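You operate a simulated robot arm through the tools that you are given. There is no shell and no other tool. Be economical: measure what you need, move in short steps, check, and stop when the job is done.

You are at the controls of a simulated two-armed robot. One attempt, no reset.

TASK
Open the middle drawer of the black drawer unit, take the grey foam block and put it in the inside of the middle drawer of the black drawer unit, then shut the drawer. Then fetch the middle green master and set it on top of the blue spare reader. Then put the black clamp block on the top of the packing bench away on the white table behind line 3. Then take the orange connector on the top of the packing bench and put it away on the top of the far counter. Then put the blue hand pad on the top of the packing bench away on the top of the small table. Then put the yellow wiper on the top of the steel trolley away on the top of the grey sensor bench. Then open the deep drawer of the far counter, take the black adapter marked "4 PIN" from the top of the wooden pallet and leave it in the inside of the deep drawer of the far counter, then shut the drawer. Then put the large white tote on the white table behind line 3. Then put two of the red masters from the top of the back counter on top of the white box there. Then open the lid of the black case. The order counts. Set down upright: middle green master, black clamp block, yellow wiper, red master.

The check looks at the end state, three seconds after you hand in, the way a careful person would. Anything else that was tipped, shoved, dropped, spilled or broken makes it a failure. Lids that push on must go on centred and level and be pressed home; caps that screw on are set level and turned clockwise until they are tight.

THE ROBOT
Two 7-joint arms with two-finger grippers on one trunk, on a base that drives. Base frame: it is fixed to the floor where the robot stands at the start and does not move with it; the origin is under the middle of the robot, x ahead of it, y to its left, z up. Readings come in cm, degrees, newtons and seconds.
The left shoulder is at the start at [6, 12.3, 92], the right one opposite. With the tool pointing down near the work surface each hand reaches from about 10 to 72 cm from the robot's upright axis, wherever it stands, measured 20 degrees to its own side. Places, roughly: black adapter [525, -450, 50]; black clamp block (8x6x8 cm) [70, -510, 90]; blue hand pad (7x10x6 cm) [20, -380, 90]; blue spare reader [50, -500, 75]; deep drawer of the far counter [730, -450, 60]; grey foam block (6x9x5 cm) [70, -480, 90]; inside of the deep drawer of the far counter [740, -450, 50]; inside of the middle drawer of the black drawer un [70, 10, 40]; large white tote (36x26x13 cm) [830, -370, 100]; lid of the black case [140, 40, 100]; middle drawer of the black drawer unit [70, 10, 50]; middle green master [50, -500, 100]; orange connector (8x4x4 cm) [30, -390, 90]; red master [825, -275, 100]; top of the far counter [720, -380, 100]; top of the grey sensor bench [330, 360, 90]; top of the small table [100, 180, 80]; white box (20x26x11 cm) [800, -300, 100]; white table behind line 3 [570, -140, 80]; yellow wiper (8x5x6 cm) [240, -500, 80]. Payload 1.47 kg a hand.
Tool frame (each hand has its own): the origin (TCP) lies between the finger pads and is the grasp point; the fingertips stand 1.6 cm ahead of it; z points along the fingers, y is the line along which they close. The gripper opens to 8.7 cm. The gripper's body begins 5.5 cm behind the TCP.
Orientation is that of the tool frame in the base frame, as [roll, pitch, yaw] about the fixed x, y, z axes, in that order (R = Rz(yaw) Ry(pitch) Rx(roll)). With the fingers straight down and closing along the base's y, the tool's x points along the base's -x, its y along +y and its z along -z.

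THE INTERFACE
- The arms move only by the tool servo_tool. It takes "left_plan", "right_plan" or both (then of equal length, played together; a hand with none holds still); each is a list of rows, each an object of numbers (a shift or turn left out is 0, a gripper value left out holds the last): "dx", "dy", "dz": the shift along the tool's x, y, z in units of 25 mm (1.0 is 25 mm); "rx", "ry", "rz": the turn, a rotation vector about the tool's x, y, z in units of 8 degrees (1.0 is 8 degrees); "fingers": the gripper command, from -1 (shut) to 1 (fully open), values between in proportion. In form: [{"dx": .., "dy": .., "dz": .., "rx": .., "ry": .., "rz": .., "fingers": ..}, ...]. A call has 1 to 20 rows; each row shifts and turns the commanded pose from where the row before left it, along the tool's axes as they then stand. A call with a number of a shift or a turn outside -1 to 1 is refused whole. Rows are played at 5 a second. More than 5 cm and 8.6 degrees between two rows, or a gripper value outside its range, and nothing of the call is played. Where a pose cannot be reached the arm comes as near as it can. A force on the tool above 40 N (or 10 N above the force at the start of the call, whichever is more), or a blocked arm, ends the call early, and 0.2 s more pass. Each finger travels about 15.3 cm/s and halts on what it meets, pressing with about 28 N; the grip force reading is that of the motor and also rises with nothing between the fingers. The clock runs only during rows and for 0.2 s after the last one: add rows that do not move to give the fingers time. The reply holds the time, the measured pose of the TCP, the force on the tool along the base axes, the opening and the grip force, in the units named above and with some noise, with the torque about the TCP (base axes, N m) and any sound that the robot's microphone picked up, and new pictures: "show" is both (left out), scene, wrist or none (wrist: the cameras of the hands that moved).
- Cameras (640 x 400 px; columns grow to the right, rows downward): "scene" is now at [8, 1.21, 146.32]; the picture's right is [-0.01, -1.00, 0.00], its down [-0.92, 0.01, -0.38] and it looks along [0.38, -0.00, -0.92] (base axes); focal length 293 px, centre (320, 200). "left" rides on the left gripper at [7.3, -1.2, -9] in its tool frame; the picture's right is [0.16, 0.99, 0.00], its down [-0.72, 0.12, -0.68] and it looks along [-0.67, 0.11, 0.73] (tool axes); focal length 247 px, centre (320, 200). "right" rides on the right gripper at [7.3, 1.2, -9] in its tool frame; the picture's right is [-0.16, 0.99, 0.00], its down [-0.72, -0.12, -0.68] and it looks along [-0.67, -0.11, 0.73] (tool axes); focal length 247 px, centre (320, 200). There is no depth. A picture from a camera that has moved, and an enlarged one, comes with that camera's place and axes in the base frame and with its lens. The place of the scene camera against the robot may be out by one fixed shift of up to 2.5 cm in any direction.
- slide_trunk(by): slides the trunk up (or, below 0, down) by that many cm; the arms and the scene camera ride with it, the base frame stays. It gives what a move gives, with no picture.
- base_move(legs): drives the robot by 1 to 6 legs, each [ahead, left, turn to the left] in cm, cm and degrees, along the robot's own axes; the way and the turn of a leg run together, so that a leg with both is an arc; at most 150 cm and 180 degrees a leg. The arms and the cameras ride along, it lands a little off, and it stops where it bumps. It gives what a move gives, and a new picture of the scene camera.
- pan_tilt(pan, tilt): turns the head with the scene camera to pan (to the left, within 120 degrees either way) and tilt (down, from -29 to 69), counted from straight ahead of the robot. It gives what a move gives, and a new picture of the scene camera.
- close_up(camera, box): a new picture of the part [left, top, right, bottom] of that camera's present view, enlarged. The clock stands still meanwhile.
- finish_job(): hands the job in; it is judged then, once.

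Work in short steps. Places have to be worked out from the pictures, the camera data and where the tool is seen: move nearer, look again, correct. Check each grasp and each placing, and mend what went wrong. You have 577 turns and 360 pictures in all, those below and enlarged ones among them. Open the grippers and draw the arms clear of the work before you hand the job in, unless the task says otherwise; then end with one line.

The tools are called as a command line: name --argument value ..., lists and objects as JSON in quotes. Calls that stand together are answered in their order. servo_tool: Moves the arms, as the interface text tells. Its arguments: {"type":"object","properties":{"left_plan":{"type":"array"},"right_plan":{"type":"array"},"show":{"type":"string","enum":["both","scene","wrist","none"]}},"required":[]} The other tools are called the same way: slide_trunk (by) slides the trunk up or down; base_move (legs) drives the base; pan_tilt (pan, tilt) turns the head that bears the scene camera; close_up (camera, box) takes an enlarged picture of a part of a camera's view; finish_job () hands the job in.

At the start:

```text
t: 0.0
left_position: [38.16, 9.73, 78.23]
left_orientation: [-180.0, 0.0, -180.0]
left_contact_force: [-0.5, 0.1, -0.1]
left_wrist_torque: [0.03, 0.01, -0.01]
left_gripper_width: 8.69
left_gripper_force: 0.0
right_position: [41.62, -20.86, 83.11]
right_orientation: [180.0, 0.0, 180.0]
right_contact_force: [-0.5, 0.3, 0.0]
right_wrist_torque: [-0.02, 0.0, 0.04]
right_gripper_width: 8.72
right_gripper_force: 0.1
trunk travel left (down, up): [-7.5, 15.5]
robot x, y, heading: [0.06, -0.12, -0.2]
head pan, tilt: [-0.5, 67.6]
```

scene: 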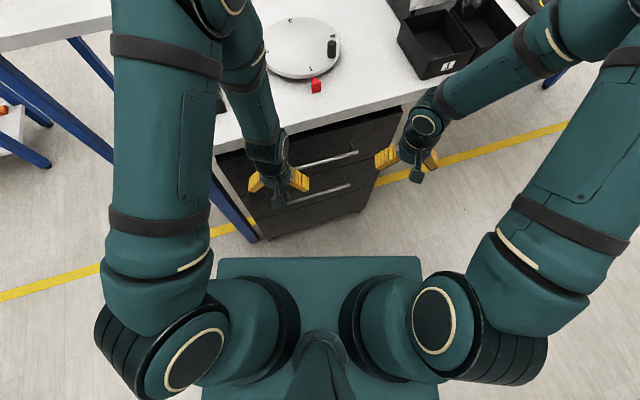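
right: 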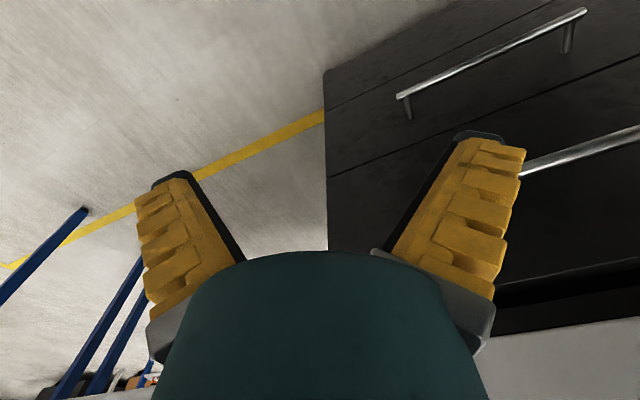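
left: 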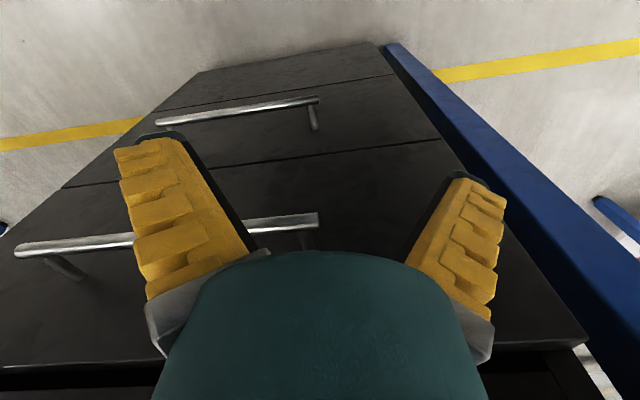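

I'll look at the drawer unit from the head at a lower tilt to make out its drawers and handles.

pan_tilt --pan 0 --tilt 50

close_up --camera "left" --box '[0, 0, 640, 400]'

```text
t: 0.8
left_position: [38.15, 9.72, 78.3]
left_orientation: [179.9, 0.0, 180.0]
left_contact_force: [0.4, 0.0, 0.1]
left_wrist_torque: [0.0, 0.0, -0.03]
left_gripper_width: 8.69
left_gripper_force: 0.0
right_position: [41.58, -20.9, 83.13]
right_orientation: [-180.0, 0.0, 180.0]
right_contact_force: [0.3, -0.3, 0.1]
right_wrist_torque: [0.0, 0.01, 0.04]
right_gripper_width: 8.69
right_gripper_force: 0.0
trunk travel left (down, up): [-7.5, 15.5]
robot x, y, heading: [-0.26, 0.02, -0.0]
head pan, tilt: [0.0, 50.0]
camera scene: at [9.95, 1.26, 148.39], right [0.0, -1.0, 0.0], down [-0.77, 0.0, -0.64], along [0.64, 0.0, -0.77], focal length 293 px, centre (320, 200)
```

scene: 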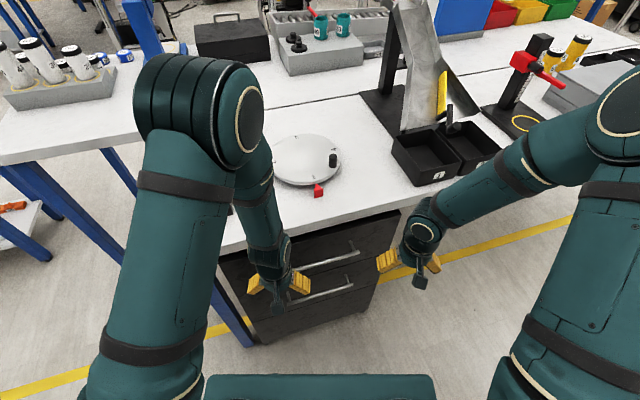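

```text
1.00 times, centred on (320, 200) of left (not enlarged: the box is as wide or as high as the picture)
camera zoom: at [30.86, 8.63, 87.39], right [-0.16, 0.99, 0.0], down [0.72, 0.12, 0.68], along [0.67, 0.11, -0.73], focal length 247 px, centre (320, 200)
```

zoom: 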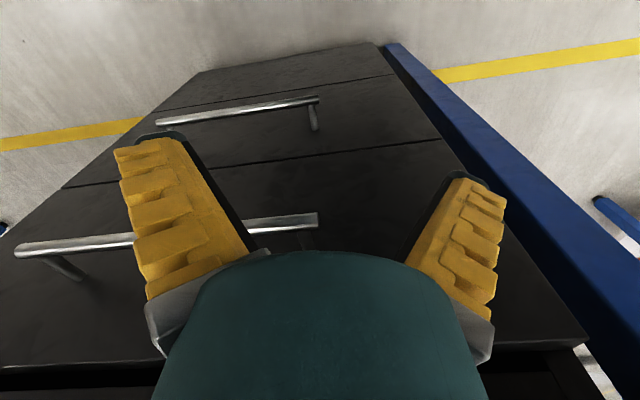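

The unit seems turned about 17° to me; I'll back off and turn to face it, so that the whole front can be seen.

base_move --legs '[[-60, 0, 0], [0, 0, -17]]'

```text
t: 5.2
left_position: [-20.62, -1.71, 78.3]
left_orientation: [179.9, 0.0, 162.8]
left_contact_force: [-1.1, -0.6, -0.1]
left_wrist_torque: [-0.01, 0.01, 0.01]
left_gripper_width: 8.67
left_gripper_force: 0.0
right_position: [-26.39, -32.17, 83.05]
right_orientation: [180.0, -0.1, 162.8]
right_contact_force: [0.0, -0.6, -0.1]
right_wrist_torque: [0.02, -0.01, -0.01]
right_gripper_width: 8.7
right_gripper_force: 0.0
trunk travel left (down, up): [-7.5, 15.5]
robot x, y, heading: [-59.78, -0.09, -16.9]
head pan, tilt: [0.0, 50.0]
camera scene: at [-50.32, -1.24, 148.4], right [-0.3, -0.96, 0.0], down [-0.73, 0.23, -0.64], along [0.61, -0.19, -0.77], focal length 293 px, centre (320, 200)
```

scene: 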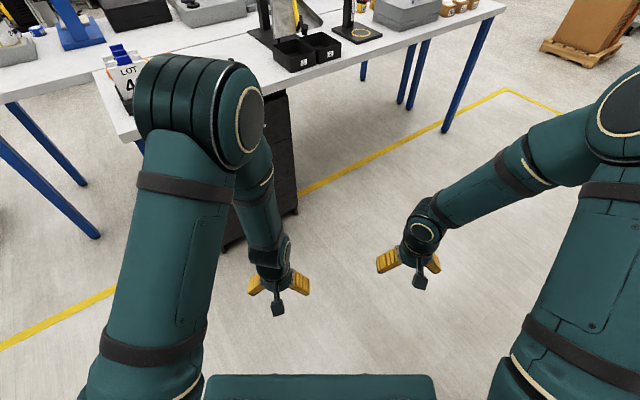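

I turned the wrong way; the front faces -x,-y, so I turn left and sidestep in front of it.

base_move --legs '[[0, 0, 34], [0, -32, 0]]'

pan_tilt --pan 0 --tilt 40

```text
t: 10.2
left_position: [-16.97, -9.88, 78.43]
left_orientation: [-180.0, 0.0, -162.8]
left_contact_force: [-0.1, 0.8, -0.4]
left_wrist_torque: [-0.02, 0.0, -0.02]
left_gripper_width: 8.71
left_gripper_force: 0.0
right_position: [-4.39, -38.27, 83.06]
right_orientation: [-180.0, 0.0, -162.9]
right_contact_force: [0.9, -0.5, 0.0]
right_wrist_torque: [-0.01, 0.02, -0.06]
right_gripper_width: 8.73
right_gripper_force: 0.0
trunk travel left (down, up): [-7.5, 15.5]
robot x, y, heading: [-50.41, -30.95, 17.1]
head pan, tilt: [0.0, 50.0]
camera scene: at [-40.78, -26.76, 148.4], right [0.3, -0.96, 0.0], down [-0.73, -0.23, -0.64], along [0.61, 0.19, -0.77], focal length 293 px, centre (320, 200)
```

scene: 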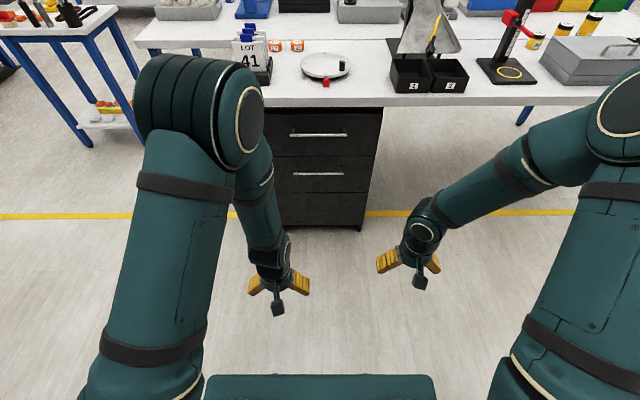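

```text
t: 10.9
left_position: [-16.93, -10.02, 78.34]
left_orientation: [180.0, 0.0, -162.7]
left_contact_force: [-0.8, -0.5, 0.3]
left_wrist_torque: [0.0, 0.01, 0.0]
left_gripper_width: 8.66
left_gripper_force: 0.0
right_position: [-4.36, -38.31, 82.96]
right_orientation: [-179.9, 0.1, -162.8]
right_contact_force: [0.8, -0.6, 0.5]
right_wrist_torque: [0.01, 0.01, 0.0]
right_gripper_width: 8.7
right_gripper_force: 0.0
trunk travel left (down, up): [-7.5, 15.5]
robot x, y, heading: [-50.11, -30.26, 17.2]
head pan, tilt: [0.0, 40.0]
camera scene: at [-40.03, -26.5, 149.81], right [0.3, -0.96, 0.0], down [-0.61, -0.19, -0.77], along [0.73, 0.23, -0.64], focal length 293 px, centre (320, 200)
```

scene: 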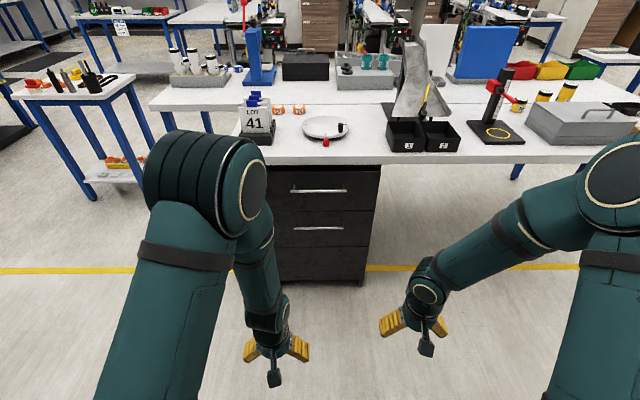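

Now nearly square to it. I zoom in on the drawer front to count drawers and handles.

close_up --camera "scene" --box '[220, 80, 420, 300]'

```text
1.82 times, centred on (320, 190) of scene
camera zoom: at [-40.03, -26.5, 149.81], right [0.3, -0.96, 0.0], down [-0.61, -0.19, -0.77], along [0.73, 0.23, -0.64], focal length 532 px, centre (320, 218)
```

zoom: 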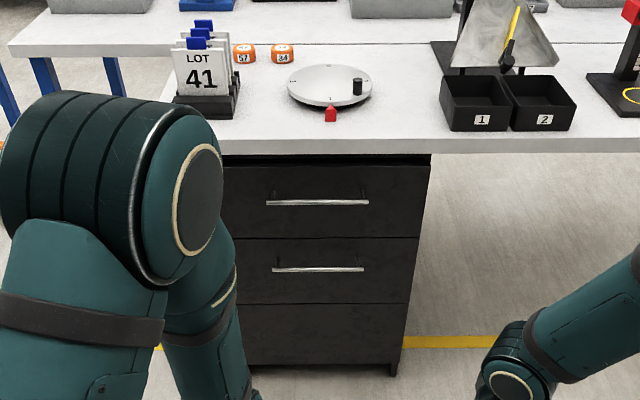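

Three drawers; the middle has the lower handle, about [46.5, -0.5, 55]. I step in, shifted so the handle is a bit to the right, and lower the right hand.

base_move --legs '[[30, 15, 0]]'

servo_tool --right_plan '[{"dz": 1, "fingers": 1}, {"dz": 1}, {"dz": 1}, {"dz": 1}, {"dz": 1}, {"dz": 1}, {"dz": 1}, {"dz": 1}, {"dz": 1}, {"dz": 1}, {"dz": 1}]' --show "none"

servo_tool --right_plan '[{"rx": -0.577, "ry": -0.577, "rz": 0.577}, {"rx": -0.577, "ry": -0.577, "rz": 0.577}, {"rx": -0.577, "ry": -0.577, "rz": 0.577}, {"rx": -0.577, "ry": -0.577, "rz": 0.577}, {"rx": -0.577, "ry": -0.577, "rz": 0.577}, {"rx": -0.577, "ry": -0.577, "rz": 0.577}, {"rx": -0.577, "ry": -0.577, "rz": 0.577}, {"rx": -0.577, "ry": -0.577, "rz": 0.577}, {"rx": -0.577, "ry": -0.577, "rz": 0.577}, {"rx": -0.577, "ry": -0.577, "rz": 0.577}, {"rx": -0.577, "ry": -0.577, "rz": 0.577}, {"rx": -0.577, "ry": -0.577, "rz": 0.577}, {"rx": -0.577, "ry": -0.577, "rz": 0.577}, {"rx": -0.577, "ry": -0.577, "rz": 0.577}, {"rx": -0.577, "ry": -0.577, "rz": 0.577}]' --show "both"

```text
t: 13.1
left_position: [7.21, 12.98, 78.39]
left_orientation: [-179.9, 0.0, -162.8]
left_contact_force: [-0.7, 0.6, 0.3]
left_wrist_torque: [0.0, 0.0, 0.02]
left_gripper_width: 8.68
left_gripper_force: 0.0
right_position: [19.52, -15.29, 82.97]
right_orientation: [-180.0, 0.0, -162.8]
right_contact_force: [0.5, 0.2, -0.4]
right_wrist_torque: [0.0, -0.01, 0.0]
right_gripper_width: 8.71
right_gripper_force: 0.0
trunk travel left (down, up): [-7.5, 15.5]
robot x, y, heading: [-26.21, -7.67, 17.1]
head pan, tilt: [0.0, 40.0]
camera scene: at [-15.9, -3.49, 149.81], right [0.3, -0.96, 0.0], down [-0.61, -0.19, -0.77], along [0.73, 0.23, -0.64], focal length 293 px, centre (320, 200)
```

scene: 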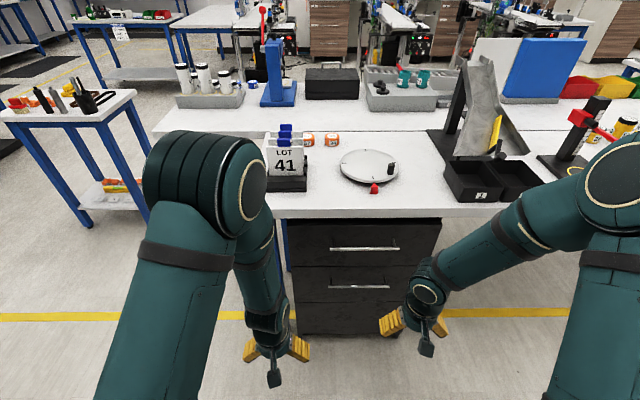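

```text
t: 15.5
left_position: [7.24, 12.94, 78.35]
left_orientation: [179.9, 0.1, -162.9]
left_contact_force: [0.0, -1.0, 0.5]
left_wrist_torque: [-0.01, -0.01, 0.0]
left_gripper_width: 8.73
left_gripper_force: 0.0
right_position: [19.59, -15.23, 55.53]
right_orientation: [180.0, 0.0, -162.8]
right_contact_force: [-0.5, -0.4, -0.1]
right_wrist_torque: [-0.01, 0.02, -0.02]
right_gripper_width: 8.71
right_gripper_force: 0.1
trunk travel left (down, up): [-7.5, 15.5]
robot x, y, heading: [-26.43, -7.34, 17.4]
head pan, tilt: [0.0, 40.0]
```

```text
t: 18.7
left_position: [7.17, 13.11, 78.29]
left_orientation: [180.0, 0.0, -162.9]
left_contact_force: [-0.4, 0.5, -0.1]
left_wrist_torque: [0.01, 0.0, 0.0]
left_gripper_width: 8.69
left_gripper_force: 0.0
right_position: [19.59, -15.32, 55.56]
right_orientation: [89.8, -0.1, 107.1]
right_contact_force: [-0.1, -0.2, 0.1]
right_wrist_torque: [0.01, -0.01, 0.01]
right_gripper_width: 8.67
right_gripper_force: 0.1
trunk travel left (down, up): [-7.5, 15.5]
robot x, y, heading: [-26.19, -7.45, 17.3]
head pan, tilt: [0.0, 40.0]
camera scene: at [-15.97, -3.54, 149.81], right [0.3, -0.96, 0.0], down [-0.61, -0.19, -0.77], along [0.73, 0.23, -0.64], focal length 293 px, centre (320, 200)
camera right: at [8.9, -11.11, 56.73], right [0.04, -0.15, 0.99], down [-0.44, -0.89, -0.12], along [0.9, -0.43, -0.11], focal length 247 px, centre (320, 200)
```

scene: 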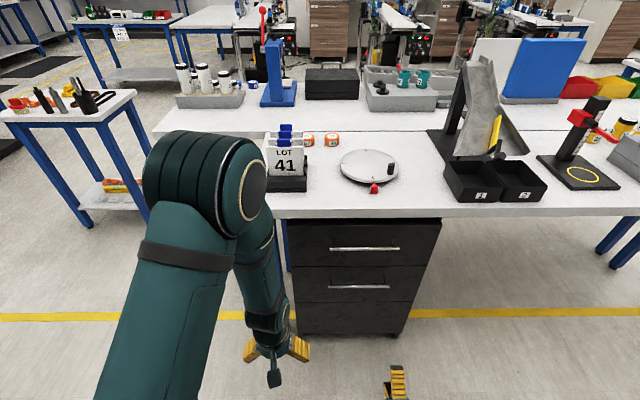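
right: 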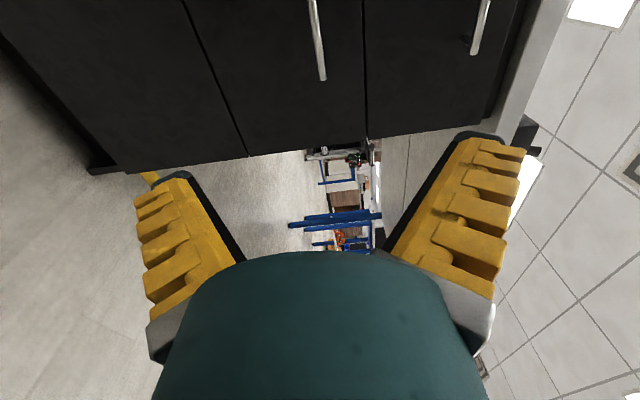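

Orientation is right; the handle lies about 30 cm ahead, 6 cm left, z≈55.2. I approach with the jaws straddling it.

servo_tool --right_plan '[{"dx": 1}, {"dx": 1, "dy": -0.16}, {"dx": 0.4, "dz": 1}, {"dz": 1}, {"dz": 1}, {"dz": 1}, {"dz": 1}, {"dz": 1}, {"dz": 1}, {"dz": 1}, {"dz": 1}]' --show "both"

```text
t: 21.1
left_position: [7.19, 13.06, 78.26]
left_orientation: [-180.0, 0.0, -162.8]
left_contact_force: [-0.6, 0.7, 0.1]
left_wrist_torque: [0.01, -0.03, -0.03]
left_gripper_width: 8.67
left_gripper_force: 0.1
right_position: [39.25, -2.86, 55.09]
right_orientation: [90.0, -0.1, 107.1]
right_contact_force: [0.4, -0.6, 0.2]
right_wrist_torque: [0.02, -0.02, -0.02]
right_gripper_width: 8.69
right_gripper_force: 0.1
trunk travel left (down, up): [-7.5, 15.5]
robot x, y, heading: [-26.11, -7.5, 17.2]
head pan, tilt: [0.0, 40.0]
camera scene: at [-15.95, -3.53, 149.81], right [0.3, -0.96, 0.0], down [-0.61, -0.19, -0.77], along [0.73, 0.23, -0.64], focal length 293 px, centre (320, 200)
camera right: at [28.53, 1.28, 56.32], right [0.05, -0.15, 0.99], down [-0.44, -0.89, -0.12], along [0.9, -0.43, -0.11], focal length 247 px, centre (320, 200)
```

scene: 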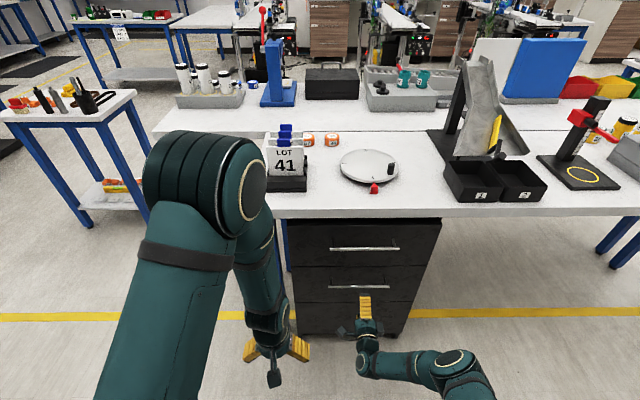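
right: 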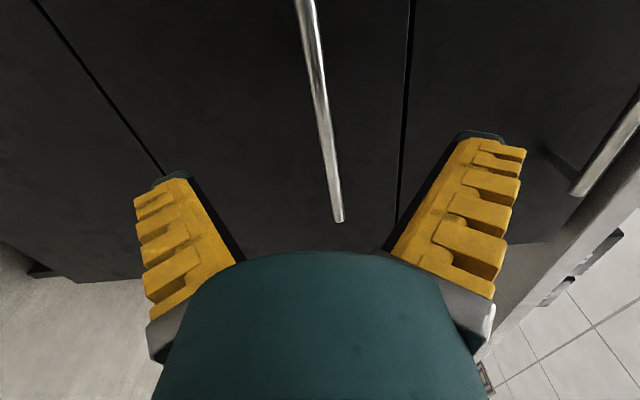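

Handle lies ~7 cm further ahead at z≈55.3, between the jaws. I advance and close.

servo_tool --right_plan '[{"dz": 1}, {"dz": 1}, {"dz": 0.8}, {"fingers": -1}, {"fingers": -1}, {"fingers": -1}, {"fingers": -1}]' --show "wrist"

```text
t: 22.7
left_position: [7.24, 12.96, 78.29]
left_orientation: [179.9, 0.0, -162.9]
left_contact_force: [-0.3, 0.6, 0.7]
left_wrist_torque: [-0.01, -0.01, -0.03]
left_gripper_width: 8.71
left_gripper_force: 0.1
right_position: [43.9, -1.69, 55.12]
right_orientation: [89.9, 0.0, 107.1]
right_contact_force: [-0.7, -0.2, 0.5]
right_wrist_torque: [0.03, 0.02, 0.02]
right_gripper_width: 0.02
right_gripper_force: 27.9
right hand out of reach, approached as far as the arm can: row 3
trunk travel left (down, up): [-7.5, 15.5]
robot x, y, heading: [-26.21, -8.12, 17.2]
head pan, tilt: [0.0, 40.0]
camera right: at [33.31, 2.66, 56.35], right [0.05, -0.15, 0.99], down [-0.44, -0.89, -0.12], along [0.9, -0.43, -0.11], focal length 247 px, centre (320, 200)
```

right: 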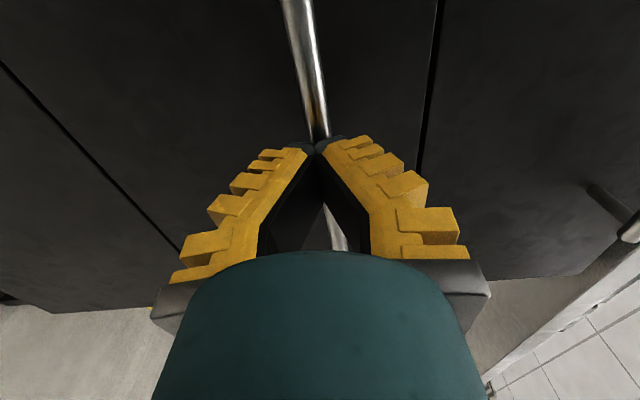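

The arm ran out of reach just short. I reopen, drive 3.5 cm forward and close again.

servo_tool --right_plan '[{"fingers": 1}, {"fingers": 1}, {"fingers": 1}]' --show "none"

base_move --legs '[[4, 0, 0]]'

servo_tool --right_plan '[{"fingers": -1}, {"fingers": -1}, {"fingers": -1}, {"fingers": -1}]' --show "wrist"

```text
t: 23.5
left_position: [7.2, 12.91, 78.37]
left_orientation: [179.9, 0.0, -162.9]
left_contact_force: [-0.5, 0.4, 0.0]
left_wrist_torque: [-0.02, 0.0, 0.0]
left_gripper_width: 8.69
left_gripper_force: 0.1
right_position: [43.95, -1.51, 55.14]
right_orientation: [90.0, -0.1, 107.2]
right_contact_force: [-0.1, 0.1, 0.4]
right_wrist_torque: [0.02, 0.0, -0.01]
right_gripper_width: 8.71
right_gripper_force: 0.1
trunk travel left (down, up): [-7.5, 15.5]
robot x, y, heading: [-26.03, -7.45, 17.4]
head pan, tilt: [0.0, 40.0]
```

```text
t: 24.4
left_position: [11.03, 14.2, 78.26]
left_orientation: [-180.0, -0.1, -162.7]
left_contact_force: [-0.2, 0.5, -1.0]
left_wrist_torque: [-0.02, -0.01, -0.02]
left_gripper_width: 8.7
left_gripper_force: 0.0
right_position: [47.76, -0.36, 55.06]
right_orientation: [90.2, 0.0, 107.2]
right_contact_force: [-0.3, -0.3, 0.0]
right_wrist_torque: [0.03, -0.01, 0.03]
right_gripper_width: 8.71
right_gripper_force: 0.0
trunk travel left (down, up): [-7.5, 15.5]
robot x, y, heading: [-22.69, -6.65, 17.2]
head pan, tilt: [0.0, 40.0]
camera scene: at [-12.02, -2.33, 149.8], right [0.3, -0.96, 0.0], down [-0.61, -0.19, -0.77], along [0.73, 0.23, -0.64], focal length 293 px, centre (320, 200)
```

scene: 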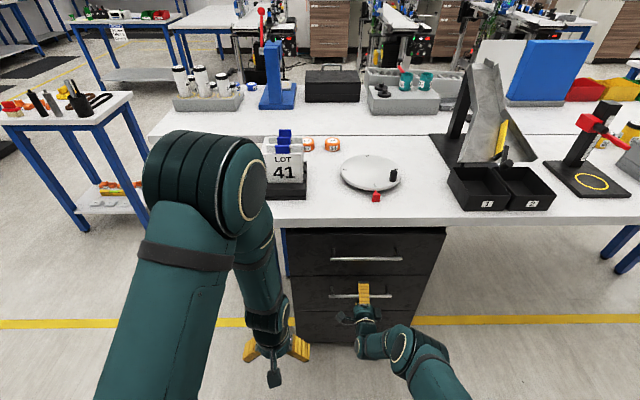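

```text
t: 25.4
left_position: [10.93, 14.17, 78.38]
left_orientation: [-180.0, -0.1, -162.8]
left_contact_force: [-0.6, 0.6, 0.1]
left_wrist_torque: [0.0, 0.01, 0.03]
left_gripper_width: 8.71
left_gripper_force: 0.0
right_position: [47.67, -0.39, 55.17]
right_orientation: [90.0, 0.0, 107.1]
right_contact_force: [0.8, 1.3, 2.0]
right_wrist_torque: [-0.03, 0.02, -0.01]
right_gripper_width: 0.0
right_gripper_force: 28.0
trunk travel left (down, up): [-7.5, 15.5]
robot x, y, heading: [-22.57, -6.25, 17.0]
head pan, tilt: [0.0, 40.0]
camera right: at [37.13, 3.87, 56.38], right [0.05, -0.15, 0.99], down [-0.44, -0.89, -0.12], along [0.9, -0.43, -0.11], focal length 247 px, centre (320, 200)
```

right: 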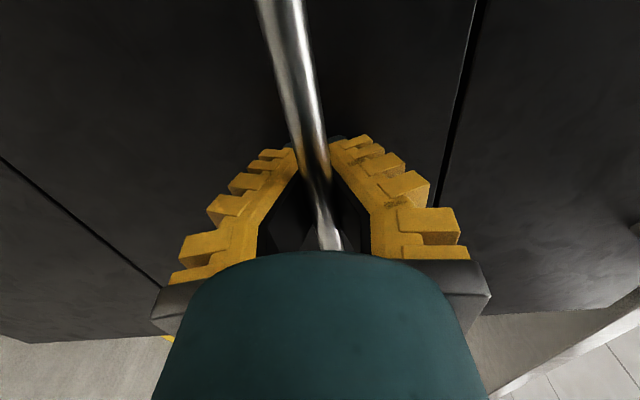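

The rod sits caged behind the closed pads, which works as a hook. I pull back 5 cm and look.

servo_tool --right_plan '[{"dz": -0.5}, {"dz": -0.5}, {"dz": -0.5}, {"dz": -0.5}]' --show "both"

```text
t: 26.4
left_position: [11.06, 14.15, 78.39]
left_orientation: [179.9, 0.0, -162.8]
left_contact_force: [-1.1, 0.1, 0.0]
left_wrist_torque: [0.05, 0.02, 0.01]
left_gripper_width: 8.68
left_gripper_force: 0.1
right_position: [42.97, -1.85, 55.22]
right_orientation: [90.2, -0.1, 107.3]
right_contact_force: [0.0, -1.1, 4.2]
right_wrist_torque: [-0.03, 0.04, 0.01]
right_gripper_width: 0.0
right_gripper_force: 28.5
trunk travel left (down, up): [-7.5, 15.5]
robot x, y, heading: [-22.3, -6.66, 17.4]
head pan, tilt: [0.0, 40.0]
camera scene: at [-12.2, -2.39, 149.82], right [0.3, -0.96, 0.0], down [-0.61, -0.19, -0.77], along [0.73, 0.23, -0.64], focal length 293 px, centre (320, 200)
camera right: at [32.25, 2.39, 56.33], right [0.05, -0.15, 0.99], down [-0.44, -0.89, -0.12], along [0.9, -0.42, -0.11], focal length 247 px, centre (320, 200)
```

scene: 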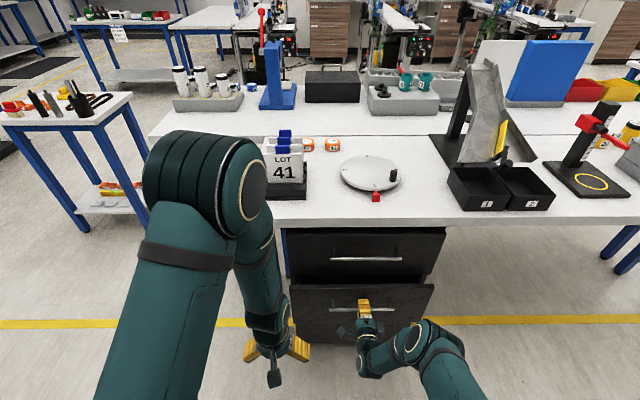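
right: 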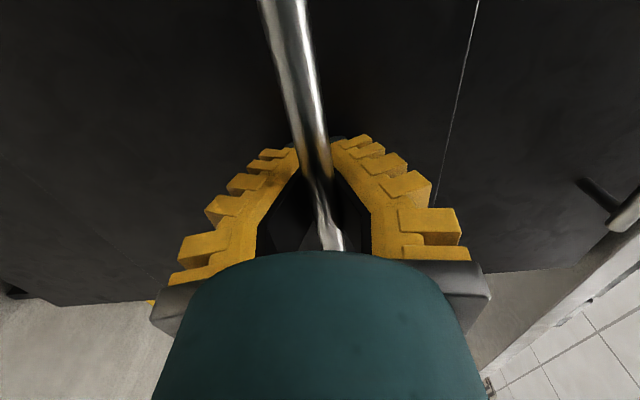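

It opens. I pull the rest by driving back 20 cm.

base_move --legs '[[-20, 0, 0]]'

```text
t: 28.0
left_position: [-8.07, 8.35, 78.35]
left_orientation: [-179.9, 0.0, -162.8]
left_contact_force: [-0.2, -0.5, 0.1]
left_wrist_torque: [0.02, -0.03, 0.02]
left_gripper_width: 8.69
left_gripper_force: 0.0
right_position: [23.89, -7.71, 55.21]
right_orientation: [89.9, 0.0, 107.3]
right_contact_force: [-0.7, -0.3, -0.3]
right_wrist_torque: [-0.02, 0.01, 0.0]
right_gripper_width: 0.0
right_gripper_force: 28.2
trunk travel left (down, up): [-7.5, 15.5]
robot x, y, heading: [-41.73, -12.11, 17.2]
head pan, tilt: [0.0, 40.0]
camera scene: at [-31.26, -8.28, 149.82], right [0.3, -0.96, 0.0], down [-0.61, -0.19, -0.77], along [0.73, 0.23, -0.64], focal length 293 px, centre (320, 200)
```

scene: 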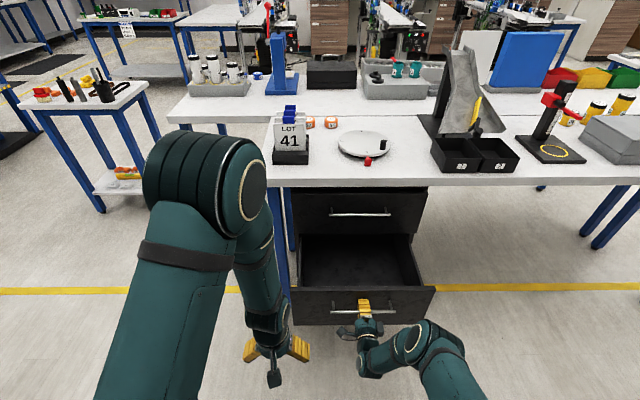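

Drawer is open ~24 cm. I release, back the hand straight off with the base, and look toward the right for the route.

servo_tool --right_plan '[{"fingers": 1}, {"fingers": 1}, {"fingers": 1}, {"fingers": 1}]' --show "none"

base_move --legs '[[-30, 0, 0]]'

servo_tool --right_plan '[{"rx": 0.577, "ry": 0.577, "rz": -0.577}, {"rx": 0.577, "ry": 0.577, "rz": -0.577}, {"rx": 0.577, "ry": 0.577, "rz": -0.577}, {"rx": 0.577, "ry": 0.577, "rz": -0.577}, {"rx": 0.577, "ry": 0.577, "rz": -0.577}, {"rx": 0.577, "ry": 0.577, "rz": -0.577}, {"rx": 0.577, "ry": 0.577, "rz": -0.577}, {"rx": 0.577, "ry": 0.577, "rz": -0.577}, {"rx": 0.577, "ry": 0.577, "rz": -0.577}, {"rx": 0.577, "ry": 0.577, "rz": -0.577}, {"rx": 0.577, "ry": 0.577, "rz": -0.577}, {"rx": 0.577, "ry": 0.577, "rz": -0.577}, {"rx": 0.577, "ry": 0.577, "rz": -0.577}, {"rx": 0.577, "ry": 0.577, "rz": -0.577}, {"rx": 0.577, "ry": 0.577, "rz": -0.577}]' --show "none"

pan_tilt --pan -105 --tilt 15

```text
t: 29.0
left_position: [-8.09, 8.35, 78.36]
left_orientation: [180.0, -0.1, -162.8]
left_contact_force: [0.0, 0.1, -0.4]
left_wrist_torque: [0.0, 0.0, -0.02]
left_gripper_width: 8.7
left_gripper_force: 0.0
right_position: [24.13, -7.6, 55.18]
right_orientation: [90.0, 0.0, 107.1]
right_contact_force: [0.3, -0.3, -0.1]
right_wrist_torque: [-0.02, -0.02, 0.05]
right_gripper_width: 8.68
right_gripper_force: 0.1
trunk travel left (down, up): [-7.5, 15.5]
robot x, y, heading: [-41.54, -12.39, 17.2]
head pan, tilt: [0.0, 40.0]
```

```text
t: 31.1
left_position: [-36.8, -0.72, 78.45]
left_orientation: [-179.9, 0.1, -162.9]
left_contact_force: [0.0, -0.2, 0.5]
left_wrist_torque: [-0.01, -0.05, 0.0]
left_gripper_width: 8.69
left_gripper_force: 0.0
right_position: [-4.96, -16.67, 55.15]
right_orientation: [90.0, 0.0, 107.0]
right_contact_force: [1.2, 0.3, 0.4]
right_wrist_torque: [-0.03, -0.02, 0.01]
right_gripper_width: 8.71
right_gripper_force: 0.1
trunk travel left (down, up): [-7.5, 15.5]
robot x, y, heading: [-70.43, -21.15, 17.1]
head pan, tilt: [0.0, 40.0]
camera scene: at [-60.06, -17.2, 149.82], right [0.29, -0.96, 0.0], down [-0.61, -0.19, -0.77], along [0.73, 0.23, -0.64], focal length 293 px, centre (320, 200)
```

scene: 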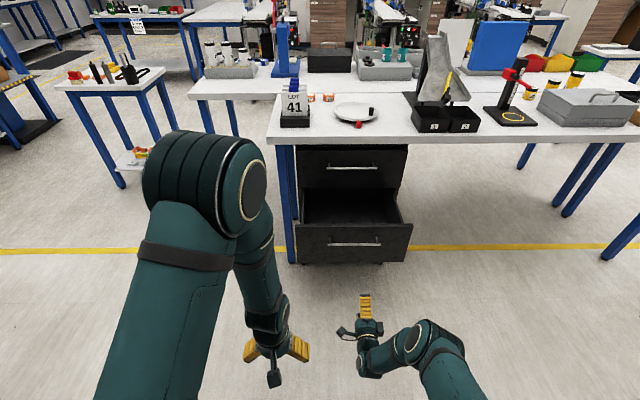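

```text
t: 34.2
left_position: [-36.85, -0.63, 78.38]
left_orientation: [180.0, -0.1, -162.8]
left_contact_force: [-0.9, 0.5, 0.2]
left_wrist_torque: [-0.01, 0.01, -0.03]
left_gripper_width: 8.7
left_gripper_force: 0.1
right_position: [-4.89, -16.78, 55.11]
right_orientation: [-179.9, -0.2, -162.9]
right_contact_force: [-0.3, 0.4, -1.8]
right_wrist_torque: [0.0, 0.01, -0.04]
right_gripper_width: 8.69
right_gripper_force: 0.0
trunk travel left (down, up): [-7.5, 15.5]
robot x, y, heading: [-70.09, -21.25, 17.1]
head pan, tilt: [0.0, 40.0]
```

```text
t: 36.1
left_position: [-36.73, -0.64, 78.34]
left_orientation: [180.0, 0.0, -163.1]
left_contact_force: [-0.4, -0.6, -0.7]
left_wrist_torque: [-0.02, -0.02, 0.01]
left_gripper_width: 8.7
left_gripper_force: 0.1
right_position: [-4.84, -16.81, 55.13]
right_orientation: [-180.0, 0.0, -162.9]
right_contact_force: [0.9, 0.3, 0.8]
right_wrist_torque: [-0.03, 0.02, 0.01]
right_gripper_width: 8.69
right_gripper_force: 0.1
trunk travel left (down, up): [-7.5, 15.5]
robot x, y, heading: [-70.16, -21.37, 16.9]
head pan, tilt: [-105.0, 15.0]
camera scene: at [-67.76, -29.01, 153.77], right [-1.0, -0.04, 0.0], down [-0.01, 0.26, -0.97], along [0.04, -0.97, -0.26], focal length 293 px, centre (320, 200)
```

scene: 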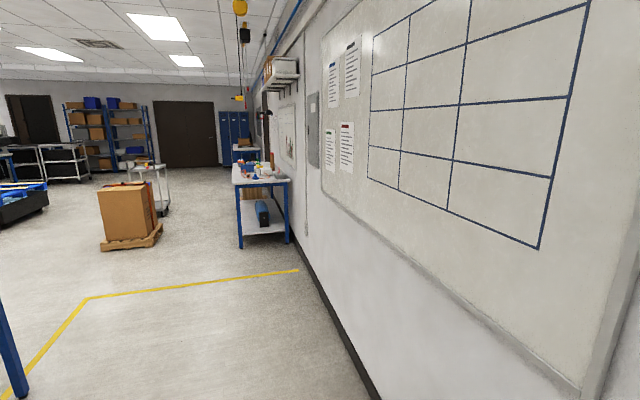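

Room axes are turned ~17°. The packing bench stands along the wall to the right. I raise both hands, then drive sideways along the aisle.

servo_tool --right_plan '[{"dz": -1}, {"dz": -1}, {"dz": -1}, {"dz": -1}, {"dz": -1}, {"dz": -1}, {"dz": -1}, {"dz": -1}, {"dz": -1}, {"dz": -1}, {"dz": -1}, {"dz": -1}, {"dz": -1}, {"dz": -1}, {"dz": -1}, {"dz": -1}, {"dz": -1}, {"dz": -1}, {"dz": -1}, {"dz": -1}]' --left_plan '[{"dz": -1}, {"dz": -1}, {"dz": -1}, {"dz": -1}, {"dz": -1}, {"dz": -1}, {"dz": -1}, {"dz": -1}, {"dz": -1}, {"dz": -1}, {"dz": 0}, {"dz": 0}, {"dz": 0}, {"dz": 0}, {"dz": 0}, {"dz": 0}, {"dz": 0}, {"dz": 0}, {"dz": 0}, {"dz": 0}]' --show "none"

base_move --legs '[[0, -150, 0], [60, -100, 0]]'

```text
t: 40.3
left_position: [-36.8, -0.52, 103.41]
left_orientation: [180.0, -0.1, -162.9]
left_contact_force: [-0.3, 0.5, 0.7]
left_wrist_torque: [0.04, 0.01, 0.04]
left_gripper_width: 8.71
left_gripper_force: 0.1
right_position: [-4.84, -16.63, 105.2]
right_orientation: [180.0, 0.0, -162.8]
right_contact_force: [-0.1, -1.1, -0.2]
right_wrist_torque: [0.0, 0.01, -0.03]
right_gripper_width: 8.7
right_gripper_force: 0.1
trunk travel left (down, up): [-7.5, 15.5]
robot x, y, heading: [-70.6, -21.23, 17.2]
head pan, tilt: [-105.0, 15.0]
```

```text
t: 62.5
left_position: [94.56, -225.82, 103.3]
left_orientation: [-180.0, -0.2, -163.8]
left_contact_force: [-0.4, -0.1, -0.5]
left_wrist_torque: [-0.01, -0.02, 0.01]
left_gripper_width: 8.71
left_gripper_force: 0.0
right_position: [126.21, -242.33, 105.05]
right_orientation: [180.0, 0.0, -163.7]
right_contact_force: [0.2, 0.3, 0.8]
right_wrist_torque: [0.01, 0.0, 0.02]
right_gripper_width: 8.71
right_gripper_force: 0.1
trunk travel left (down, up): [-7.5, 15.5]
robot x, y, heading: [60.47, -246.15, 16.2]
head pan, tilt: [-105.0, 15.0]
camera scene: at [63.1, -253.81, 153.77], right [-1.0, -0.02, 0.0], down [-0.01, 0.26, -0.97], along [0.02, -0.97, -0.26], focal length 293 px, centre (320, 200)
```

scene: 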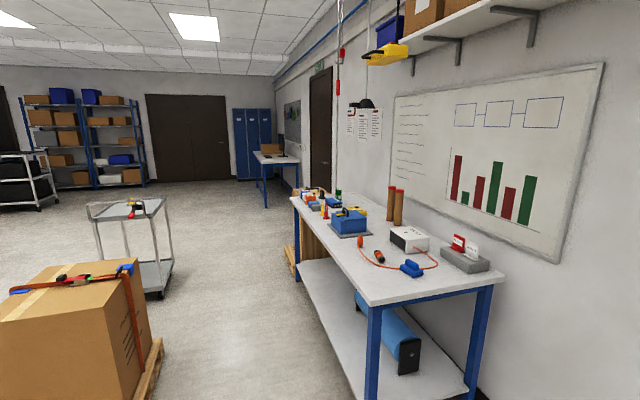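

The bench's front edge is about 45 cm beyond my hands' line. I turn to face the wall and sidestep along the bench to the foam's area.

base_move --legs '[[0, 0, 180], [-8, 0, 0], [0, 120, 1], [0, 90, 0]]'

pan_tilt --pan 0 --tilt 40

```text
t: 89.2
left_position: [101.53, -464.37, 103.27]
left_orientation: [180.0, 0.1, 18.6]
left_contact_force: [0.0, -0.4, 0.6]
left_wrist_torque: [0.01, -0.03, 0.02]
left_gripper_width: 8.66
left_gripper_force: 0.1
right_position: [69.14, -449.09, 105.16]
right_orientation: [179.9, -0.1, 18.5]
right_contact_force: [-0.4, 0.2, 0.7]
right_wrist_torque: [0.02, 0.01, 0.06]
right_gripper_width: 8.72
right_gripper_force: 0.0
trunk travel left (down, up): [-7.5, 15.5]
robot x, y, heading: [134.47, -442.49, -161.5]
head pan, tilt: [-105.0, 15.0]
camera scene: at [134.25, -432.58, 153.77], right [1.0, 0.06, 0.0], down [0.02, -0.26, -0.97], along [-0.06, 0.96, -0.26], focal length 293 px, centre (320, 200)
```

scene: 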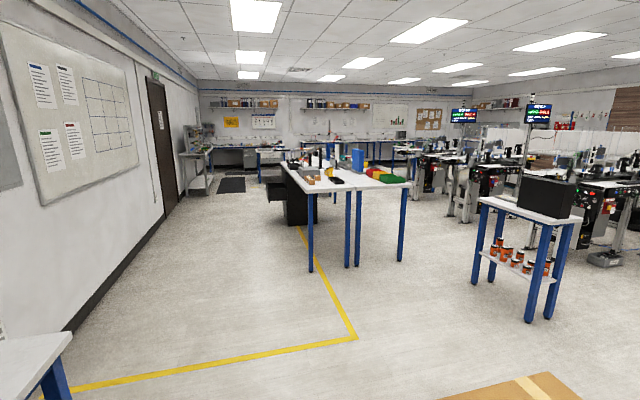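

```text
t: 91.0
left_position: [101.57, -464.4, 103.38]
left_orientation: [-180.0, -0.1, 18.7]
left_contact_force: [0.1, 0.9, -0.6]
left_wrist_torque: [-0.04, 0.0, 0.0]
left_gripper_width: 8.7
left_gripper_force: 0.1
right_position: [69.2, -449.16, 105.13]
right_orientation: [-180.0, -0.2, 18.6]
right_contact_force: [1.0, 0.5, 0.1]
right_wrist_torque: [-0.03, -0.01, -0.03]
right_gripper_width: 8.69
right_gripper_force: 0.1
trunk travel left (down, up): [-7.5, 15.5]
robot x, y, heading: [134.88, -442.94, -161.4]
head pan, tilt: [0.0, 40.0]
camera scene: at [126.78, -444.6, 149.81], right [-0.32, 0.95, 0.0], down [0.61, 0.2, -0.77], along [-0.73, -0.24, -0.64], focal length 293 px, centre (320, 200)
```

scene: 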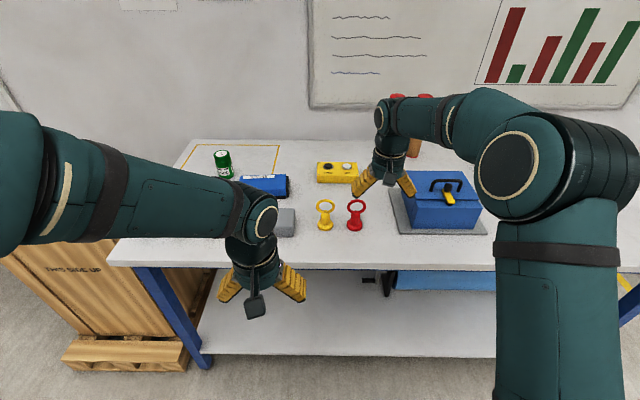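

The grey foam is hidden behind the left hand; I pull both hands back and look again closer.

servo_tool --left_plan '[{"dx": 1, "dy": 1}, {"dx": 1, "dy": 1}, {"dx": 1, "dy": 1}, {"dx": 1, "dy": 1}, {"dx": 1, "dy": 1}, {"dx": 1, "dy": 1}]' --right_plan '[{"dx": 1, "dy": -1}, {"dx": 1, "dy": -1}, {"dx": 1, "dy": -1}, {"dx": 1, "dy": -1}, {"dx": 1, "dy": -1}, {"dx": 1, "dy": -1}]' --show "scene"

close_up --camera "scene" --box '[150, 100, 410, 290]'

```text
t: 92.4
left_position: [118.2, -475.3, 105.43]
left_orientation: [180.0, 0.0, 18.7]
left_contact_force: [0.5, -0.3, 1.4]
left_wrist_torque: [-0.01, 0.01, -0.02]
left_gripper_width: 8.72
left_gripper_force: 0.1
left hand out of reach, approached as far as the arm can: row 4, 5, 6
right_position: [78.84, -430.1, 105.15]
right_orientation: [179.9, 0.0, 18.7]
right_contact_force: [1.2, 0.2, 0.2]
right_wrist_torque: [0.01, -0.02, 0.01]
right_gripper_width: 8.7
right_gripper_force: 0.1
trunk travel left (down, up): [-7.5, 15.5]
robot x, y, heading: [134.3, -442.77, -161.5]
head pan, tilt: [0.0, 40.0]
camera scene: at [126.94, -444.56, 149.83], right [-0.32, 0.95, 0.0], down [0.61, 0.2, -0.77], along [-0.73, -0.24, -0.64], focal length 293 px, centre (320, 200)
```

scene: 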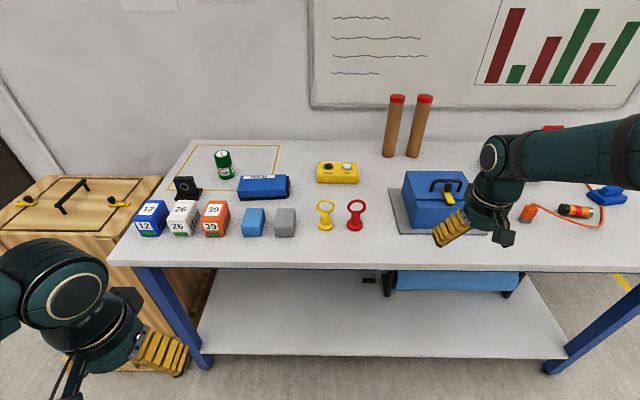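

```text
2.11 times, centred on (280, 195) of scene
camera zoom: at [126.94, -444.56, 149.83], right [-0.32, 0.95, 0.0], down [0.61, 0.2, -0.77], along [-0.73, -0.24, -0.64], focal length 616 px, centre (404, 210)
```

zoom: 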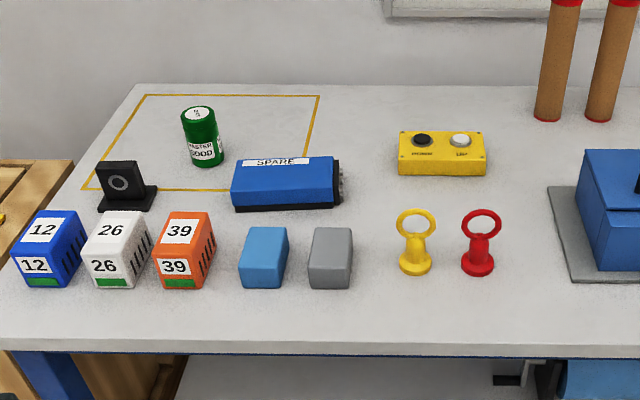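

Foam is at about [69, -474, 87], the last block right of the light-blue one. I retract the right hand, step ahead 15 cm and bring the left hand above the foam.

servo_tool --right_plan '[{"dx": 1, "dz": -1}, {"dx": 1, "dz": -1}, {"dx": 1, "dz": -1}, {"dx": 1, "dz": -1}, {"dx": 1}, {"dx": 1}, {"dx": 1}]' --show "none"

base_move --legs '[[15, 0, -1.5]]'

servo_tool --left_plan '[{"dx": -1, "dy": -0.5, "fingers": 0.75}, {"dx": -1, "dy": -0.5}, {"dx": -1, "dy": -0.5}, {"dx": -1, "dy": -0.5}, {"dx": -1, "dy": -0.5}, {"dx": -1, "dy": -0.5}, {"dx": -1, "dy": -0.5}, {"dx": -1, "dy": -0.5}, {"dx": -1, "dy": -0.5}, {"dx": -1, "dy": -0.5}, {"dx": -1, "dy": -0.5}, {"dx": -1, "dy": -0.5}]' --show "both"

```text
t: 94.0
left_position: [118.22, -475.28, 105.52]
left_orientation: [180.0, -0.1, 18.6]
left_contact_force: [1.0, 0.0, 1.0]
left_wrist_torque: [0.03, 0.03, -0.01]
left_gripper_width: 8.69
left_gripper_force: 0.0
right_position: [95.25, -424.39, 115.13]
right_orientation: [-179.9, -0.1, 18.6]
right_contact_force: [-0.9, 0.2, -0.6]
right_wrist_torque: [-0.01, -0.06, 0.04]
right_gripper_width: 8.72
right_gripper_force: 0.0
trunk travel left (down, up): [-7.5, 15.5]
robot x, y, heading: [134.11, -443.06, -161.3]
head pan, tilt: [0.0, 40.0]
```

```text
t: 95.4
left_position: [103.04, -479.44, 105.47]
left_orientation: [-179.9, -0.1, 17.2]
left_contact_force: [0.5, 0.1, -0.4]
left_wrist_torque: [0.0, -0.03, -0.04]
left_gripper_width: 8.7
left_gripper_force: 0.0
right_position: [81.46, -428.07, 115.2]
right_orientation: [-180.0, -0.1, 17.1]
right_contact_force: [-0.3, -0.2, 0.4]
right_wrist_torque: [0.01, -0.05, 0.01]
right_gripper_width: 8.71
right_gripper_force: 0.0
trunk travel left (down, up): [-7.5, 15.5]
robot x, y, heading: [120.44, -447.49, -163.0]
head pan, tilt: [0.0, 40.0]
camera scene: at [112.43, -448.96, 149.8], right [-0.29, 0.96, 0.0], down [0.62, 0.19, -0.77], along [-0.73, -0.23, -0.64], focal length 293 px, centre (320, 200)
```

scene: 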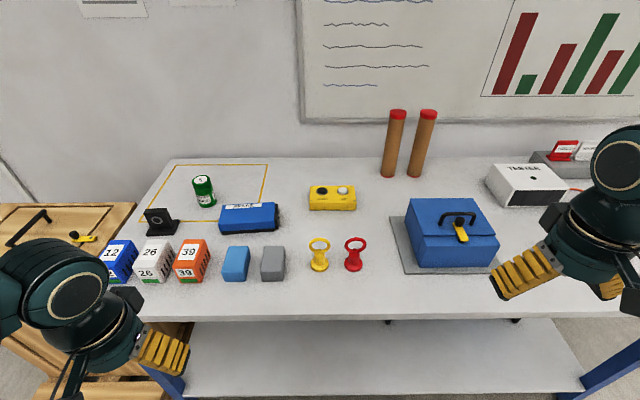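

```text
t: 98.0
left_position: [69.92, -474.0, 105.47]
left_orientation: [-179.9, -0.1, 17.1]
left_contact_force: [0.0, -0.2, -0.5]
left_wrist_torque: [0.01, 0.01, 0.02]
left_gripper_width: 7.83
left_gripper_force: 1.4
right_position: [81.58, -427.95, 115.16]
right_orientation: [-180.0, -0.2, 17.0]
right_contact_force: [0.5, 0.0, -0.9]
right_wrist_torque: [0.0, 0.0, 0.02]
right_gripper_width: 8.69
right_gripper_force: 0.1
trunk travel left (down, up): [-7.5, 15.5]
robot x, y, heading: [120.24, -447.63, -162.8]
head pan, tilt: [0.0, 40.0]
camera scene: at [112.48, -448.91, 149.81], right [-0.29, 0.96, 0.0], down [0.61, 0.19, -0.77], along [-0.73, -0.23, -0.64], focal length 293 px, centre (320, 200)
camera left: at [76.56, -470.64, 114.47], right [0.44, -0.9, 0.0], down [-0.66, -0.32, 0.68], along [-0.61, -0.3, -0.73], focal length 247 px, centre (320, 200)
```

scene: 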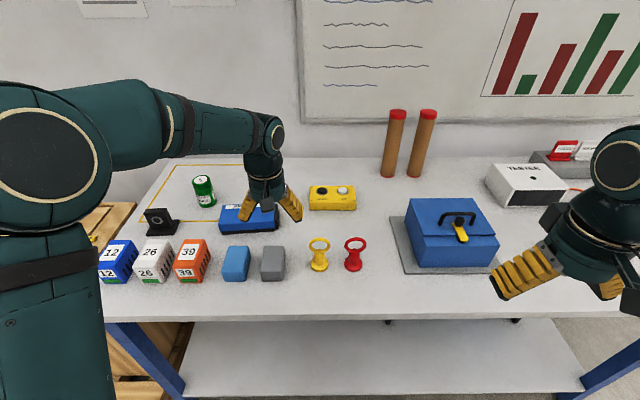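
left: 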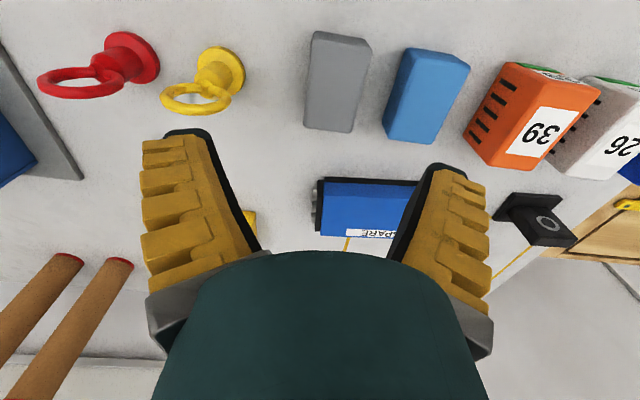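

Foam top centre about [69.8, -475.7]. I shift over it and descend most of the way.

servo_tool --left_plan '[{"dx": -0.24, "dy": 0.64, "fingers": 0.75}, {"dz": 1}, {"dz": 1}, {"dz": 1}, {"dz": 1}]' --show "wrist"

```text
t: 99.2
left_position: [69.87, -475.7, 95.35]
left_orientation: [180.0, 0.0, 17.1]
left_contact_force: [-0.2, -0.4, 0.4]
left_wrist_torque: [-0.03, 0.03, 0.03]
left_gripper_width: 7.87
left_gripper_force: 2.1
right_position: [81.52, -427.99, 115.15]
right_orientation: [180.0, -0.1, 17.1]
right_contact_force: [-0.9, 0.2, -0.3]
right_wrist_torque: [-0.01, -0.01, -0.02]
right_gripper_width: 8.69
right_gripper_force: 0.0
trunk travel left (down, up): [-7.5, 15.5]
robot x, y, heading: [120.56, -447.55, -162.8]
head pan, tilt: [0.0, 40.0]
camera left: at [76.56, -472.37, 104.4], right [0.44, -0.9, 0.0], down [-0.66, -0.32, 0.68], along [-0.61, -0.3, -0.73], focal length 247 px, centre (320, 200)
```

left: 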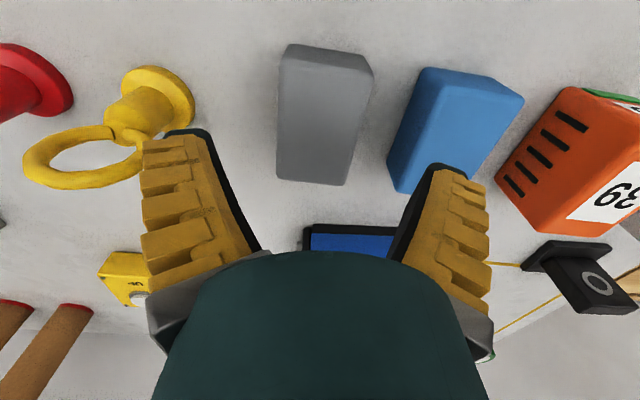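

Lined up. I descend the last 7.3 cm, grip and lift a little.

servo_tool --left_plan '[{"dz": 1}, {"dz": 1}, {"dz": 0.9}, {"fingers": -1}, {"fingers": -1}, {"fingers": -1}, {"fingers": -1}, {"dz": -1}, {"dz": -1}, {"dz": -1}, {"dz": -1}]' --show "both"

```text
t: 101.6
left_position: [70.06, -475.5, 98.22]
left_orientation: [180.0, 0.0, 17.1]
left_contact_force: [-0.5, 0.6, -0.2]
left_wrist_torque: [0.01, 0.04, -0.03]
left_gripper_width: 5.34
left_gripper_force: 28.1
right_position: [81.62, -428.01, 115.2]
right_orientation: [180.0, 0.0, 17.0]
right_contact_force: [0.6, -0.1, -0.1]
right_wrist_torque: [0.0, -0.01, 0.02]
right_gripper_width: 8.71
right_gripper_force: 0.1
trunk travel left (down, up): [-7.5, 15.5]
robot x, y, heading: [120.33, -447.48, -162.9]
head pan, tilt: [0.0, 40.0]
camera scene: at [112.59, -448.91, 149.82], right [-0.29, 0.96, 0.0], down [0.61, 0.19, -0.77], along [-0.73, -0.23, -0.64], focal length 293 px, centre (320, 200)
camera left: at [76.63, -472.32, 107.32], right [0.44, -0.9, 0.0], down [-0.66, -0.32, 0.68], along [-0.61, -0.3, -0.73], focal length 247 px, centre (320, 200)
```

scene: 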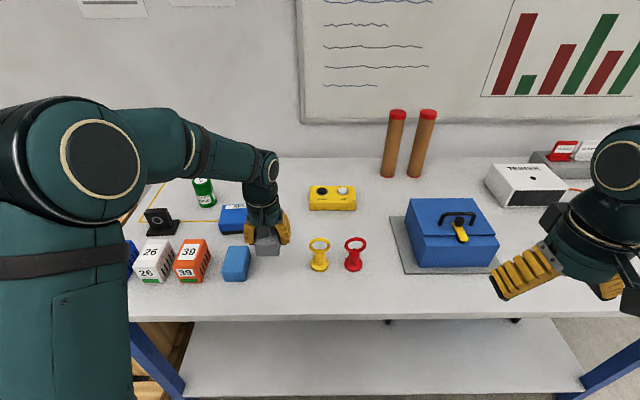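
left: 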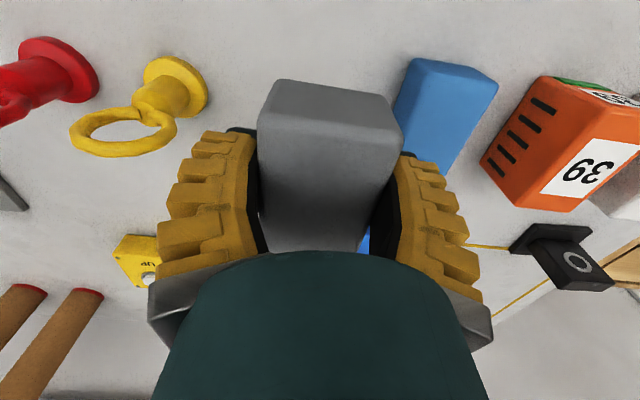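

Foam gripped (5.3 cm). I raise it and drive back to the open drawer by the reverse route.

servo_tool --left_plan '[{"dz": -1}, {"dz": -1}, {"dz": -1}, {"dz": -1}, {"dx": 1, "dz": -1}, {"dx": 1, "dz": -1}, {"dx": 1}, {"dx": 1}]' --show "none"

base_move --legs '[[-20, 0, 0], [0, -130, 0], [0, -80, 0], [0, 0, 180], [-60, 150, 0], [0, 74, 0]]'

```text
t: 103.4
left_position: [79.64, -472.67, 113.25]
left_orientation: [-180.0, 0.0, 17.1]
left_contact_force: [-0.1, -1.4, -0.2]
left_wrist_torque: [0.02, 0.01, 0.01]
left_gripper_width: 5.36
left_gripper_force: 28.3
right_position: [81.62, -427.92, 115.22]
right_orientation: [179.9, 0.1, 17.1]
right_contact_force: [-0.2, -0.1, -0.8]
right_wrist_torque: [0.03, 0.04, 0.03]
right_gripper_width: 8.68
right_gripper_force: 0.1
trunk travel left (down, up): [-7.5, 15.5]
robot x, y, heading: [120.4, -447.5, -162.6]
head pan, tilt: [0.0, 40.0]
```

```text
refused: leg 5 is longer than a leg can be; nothing moved
```

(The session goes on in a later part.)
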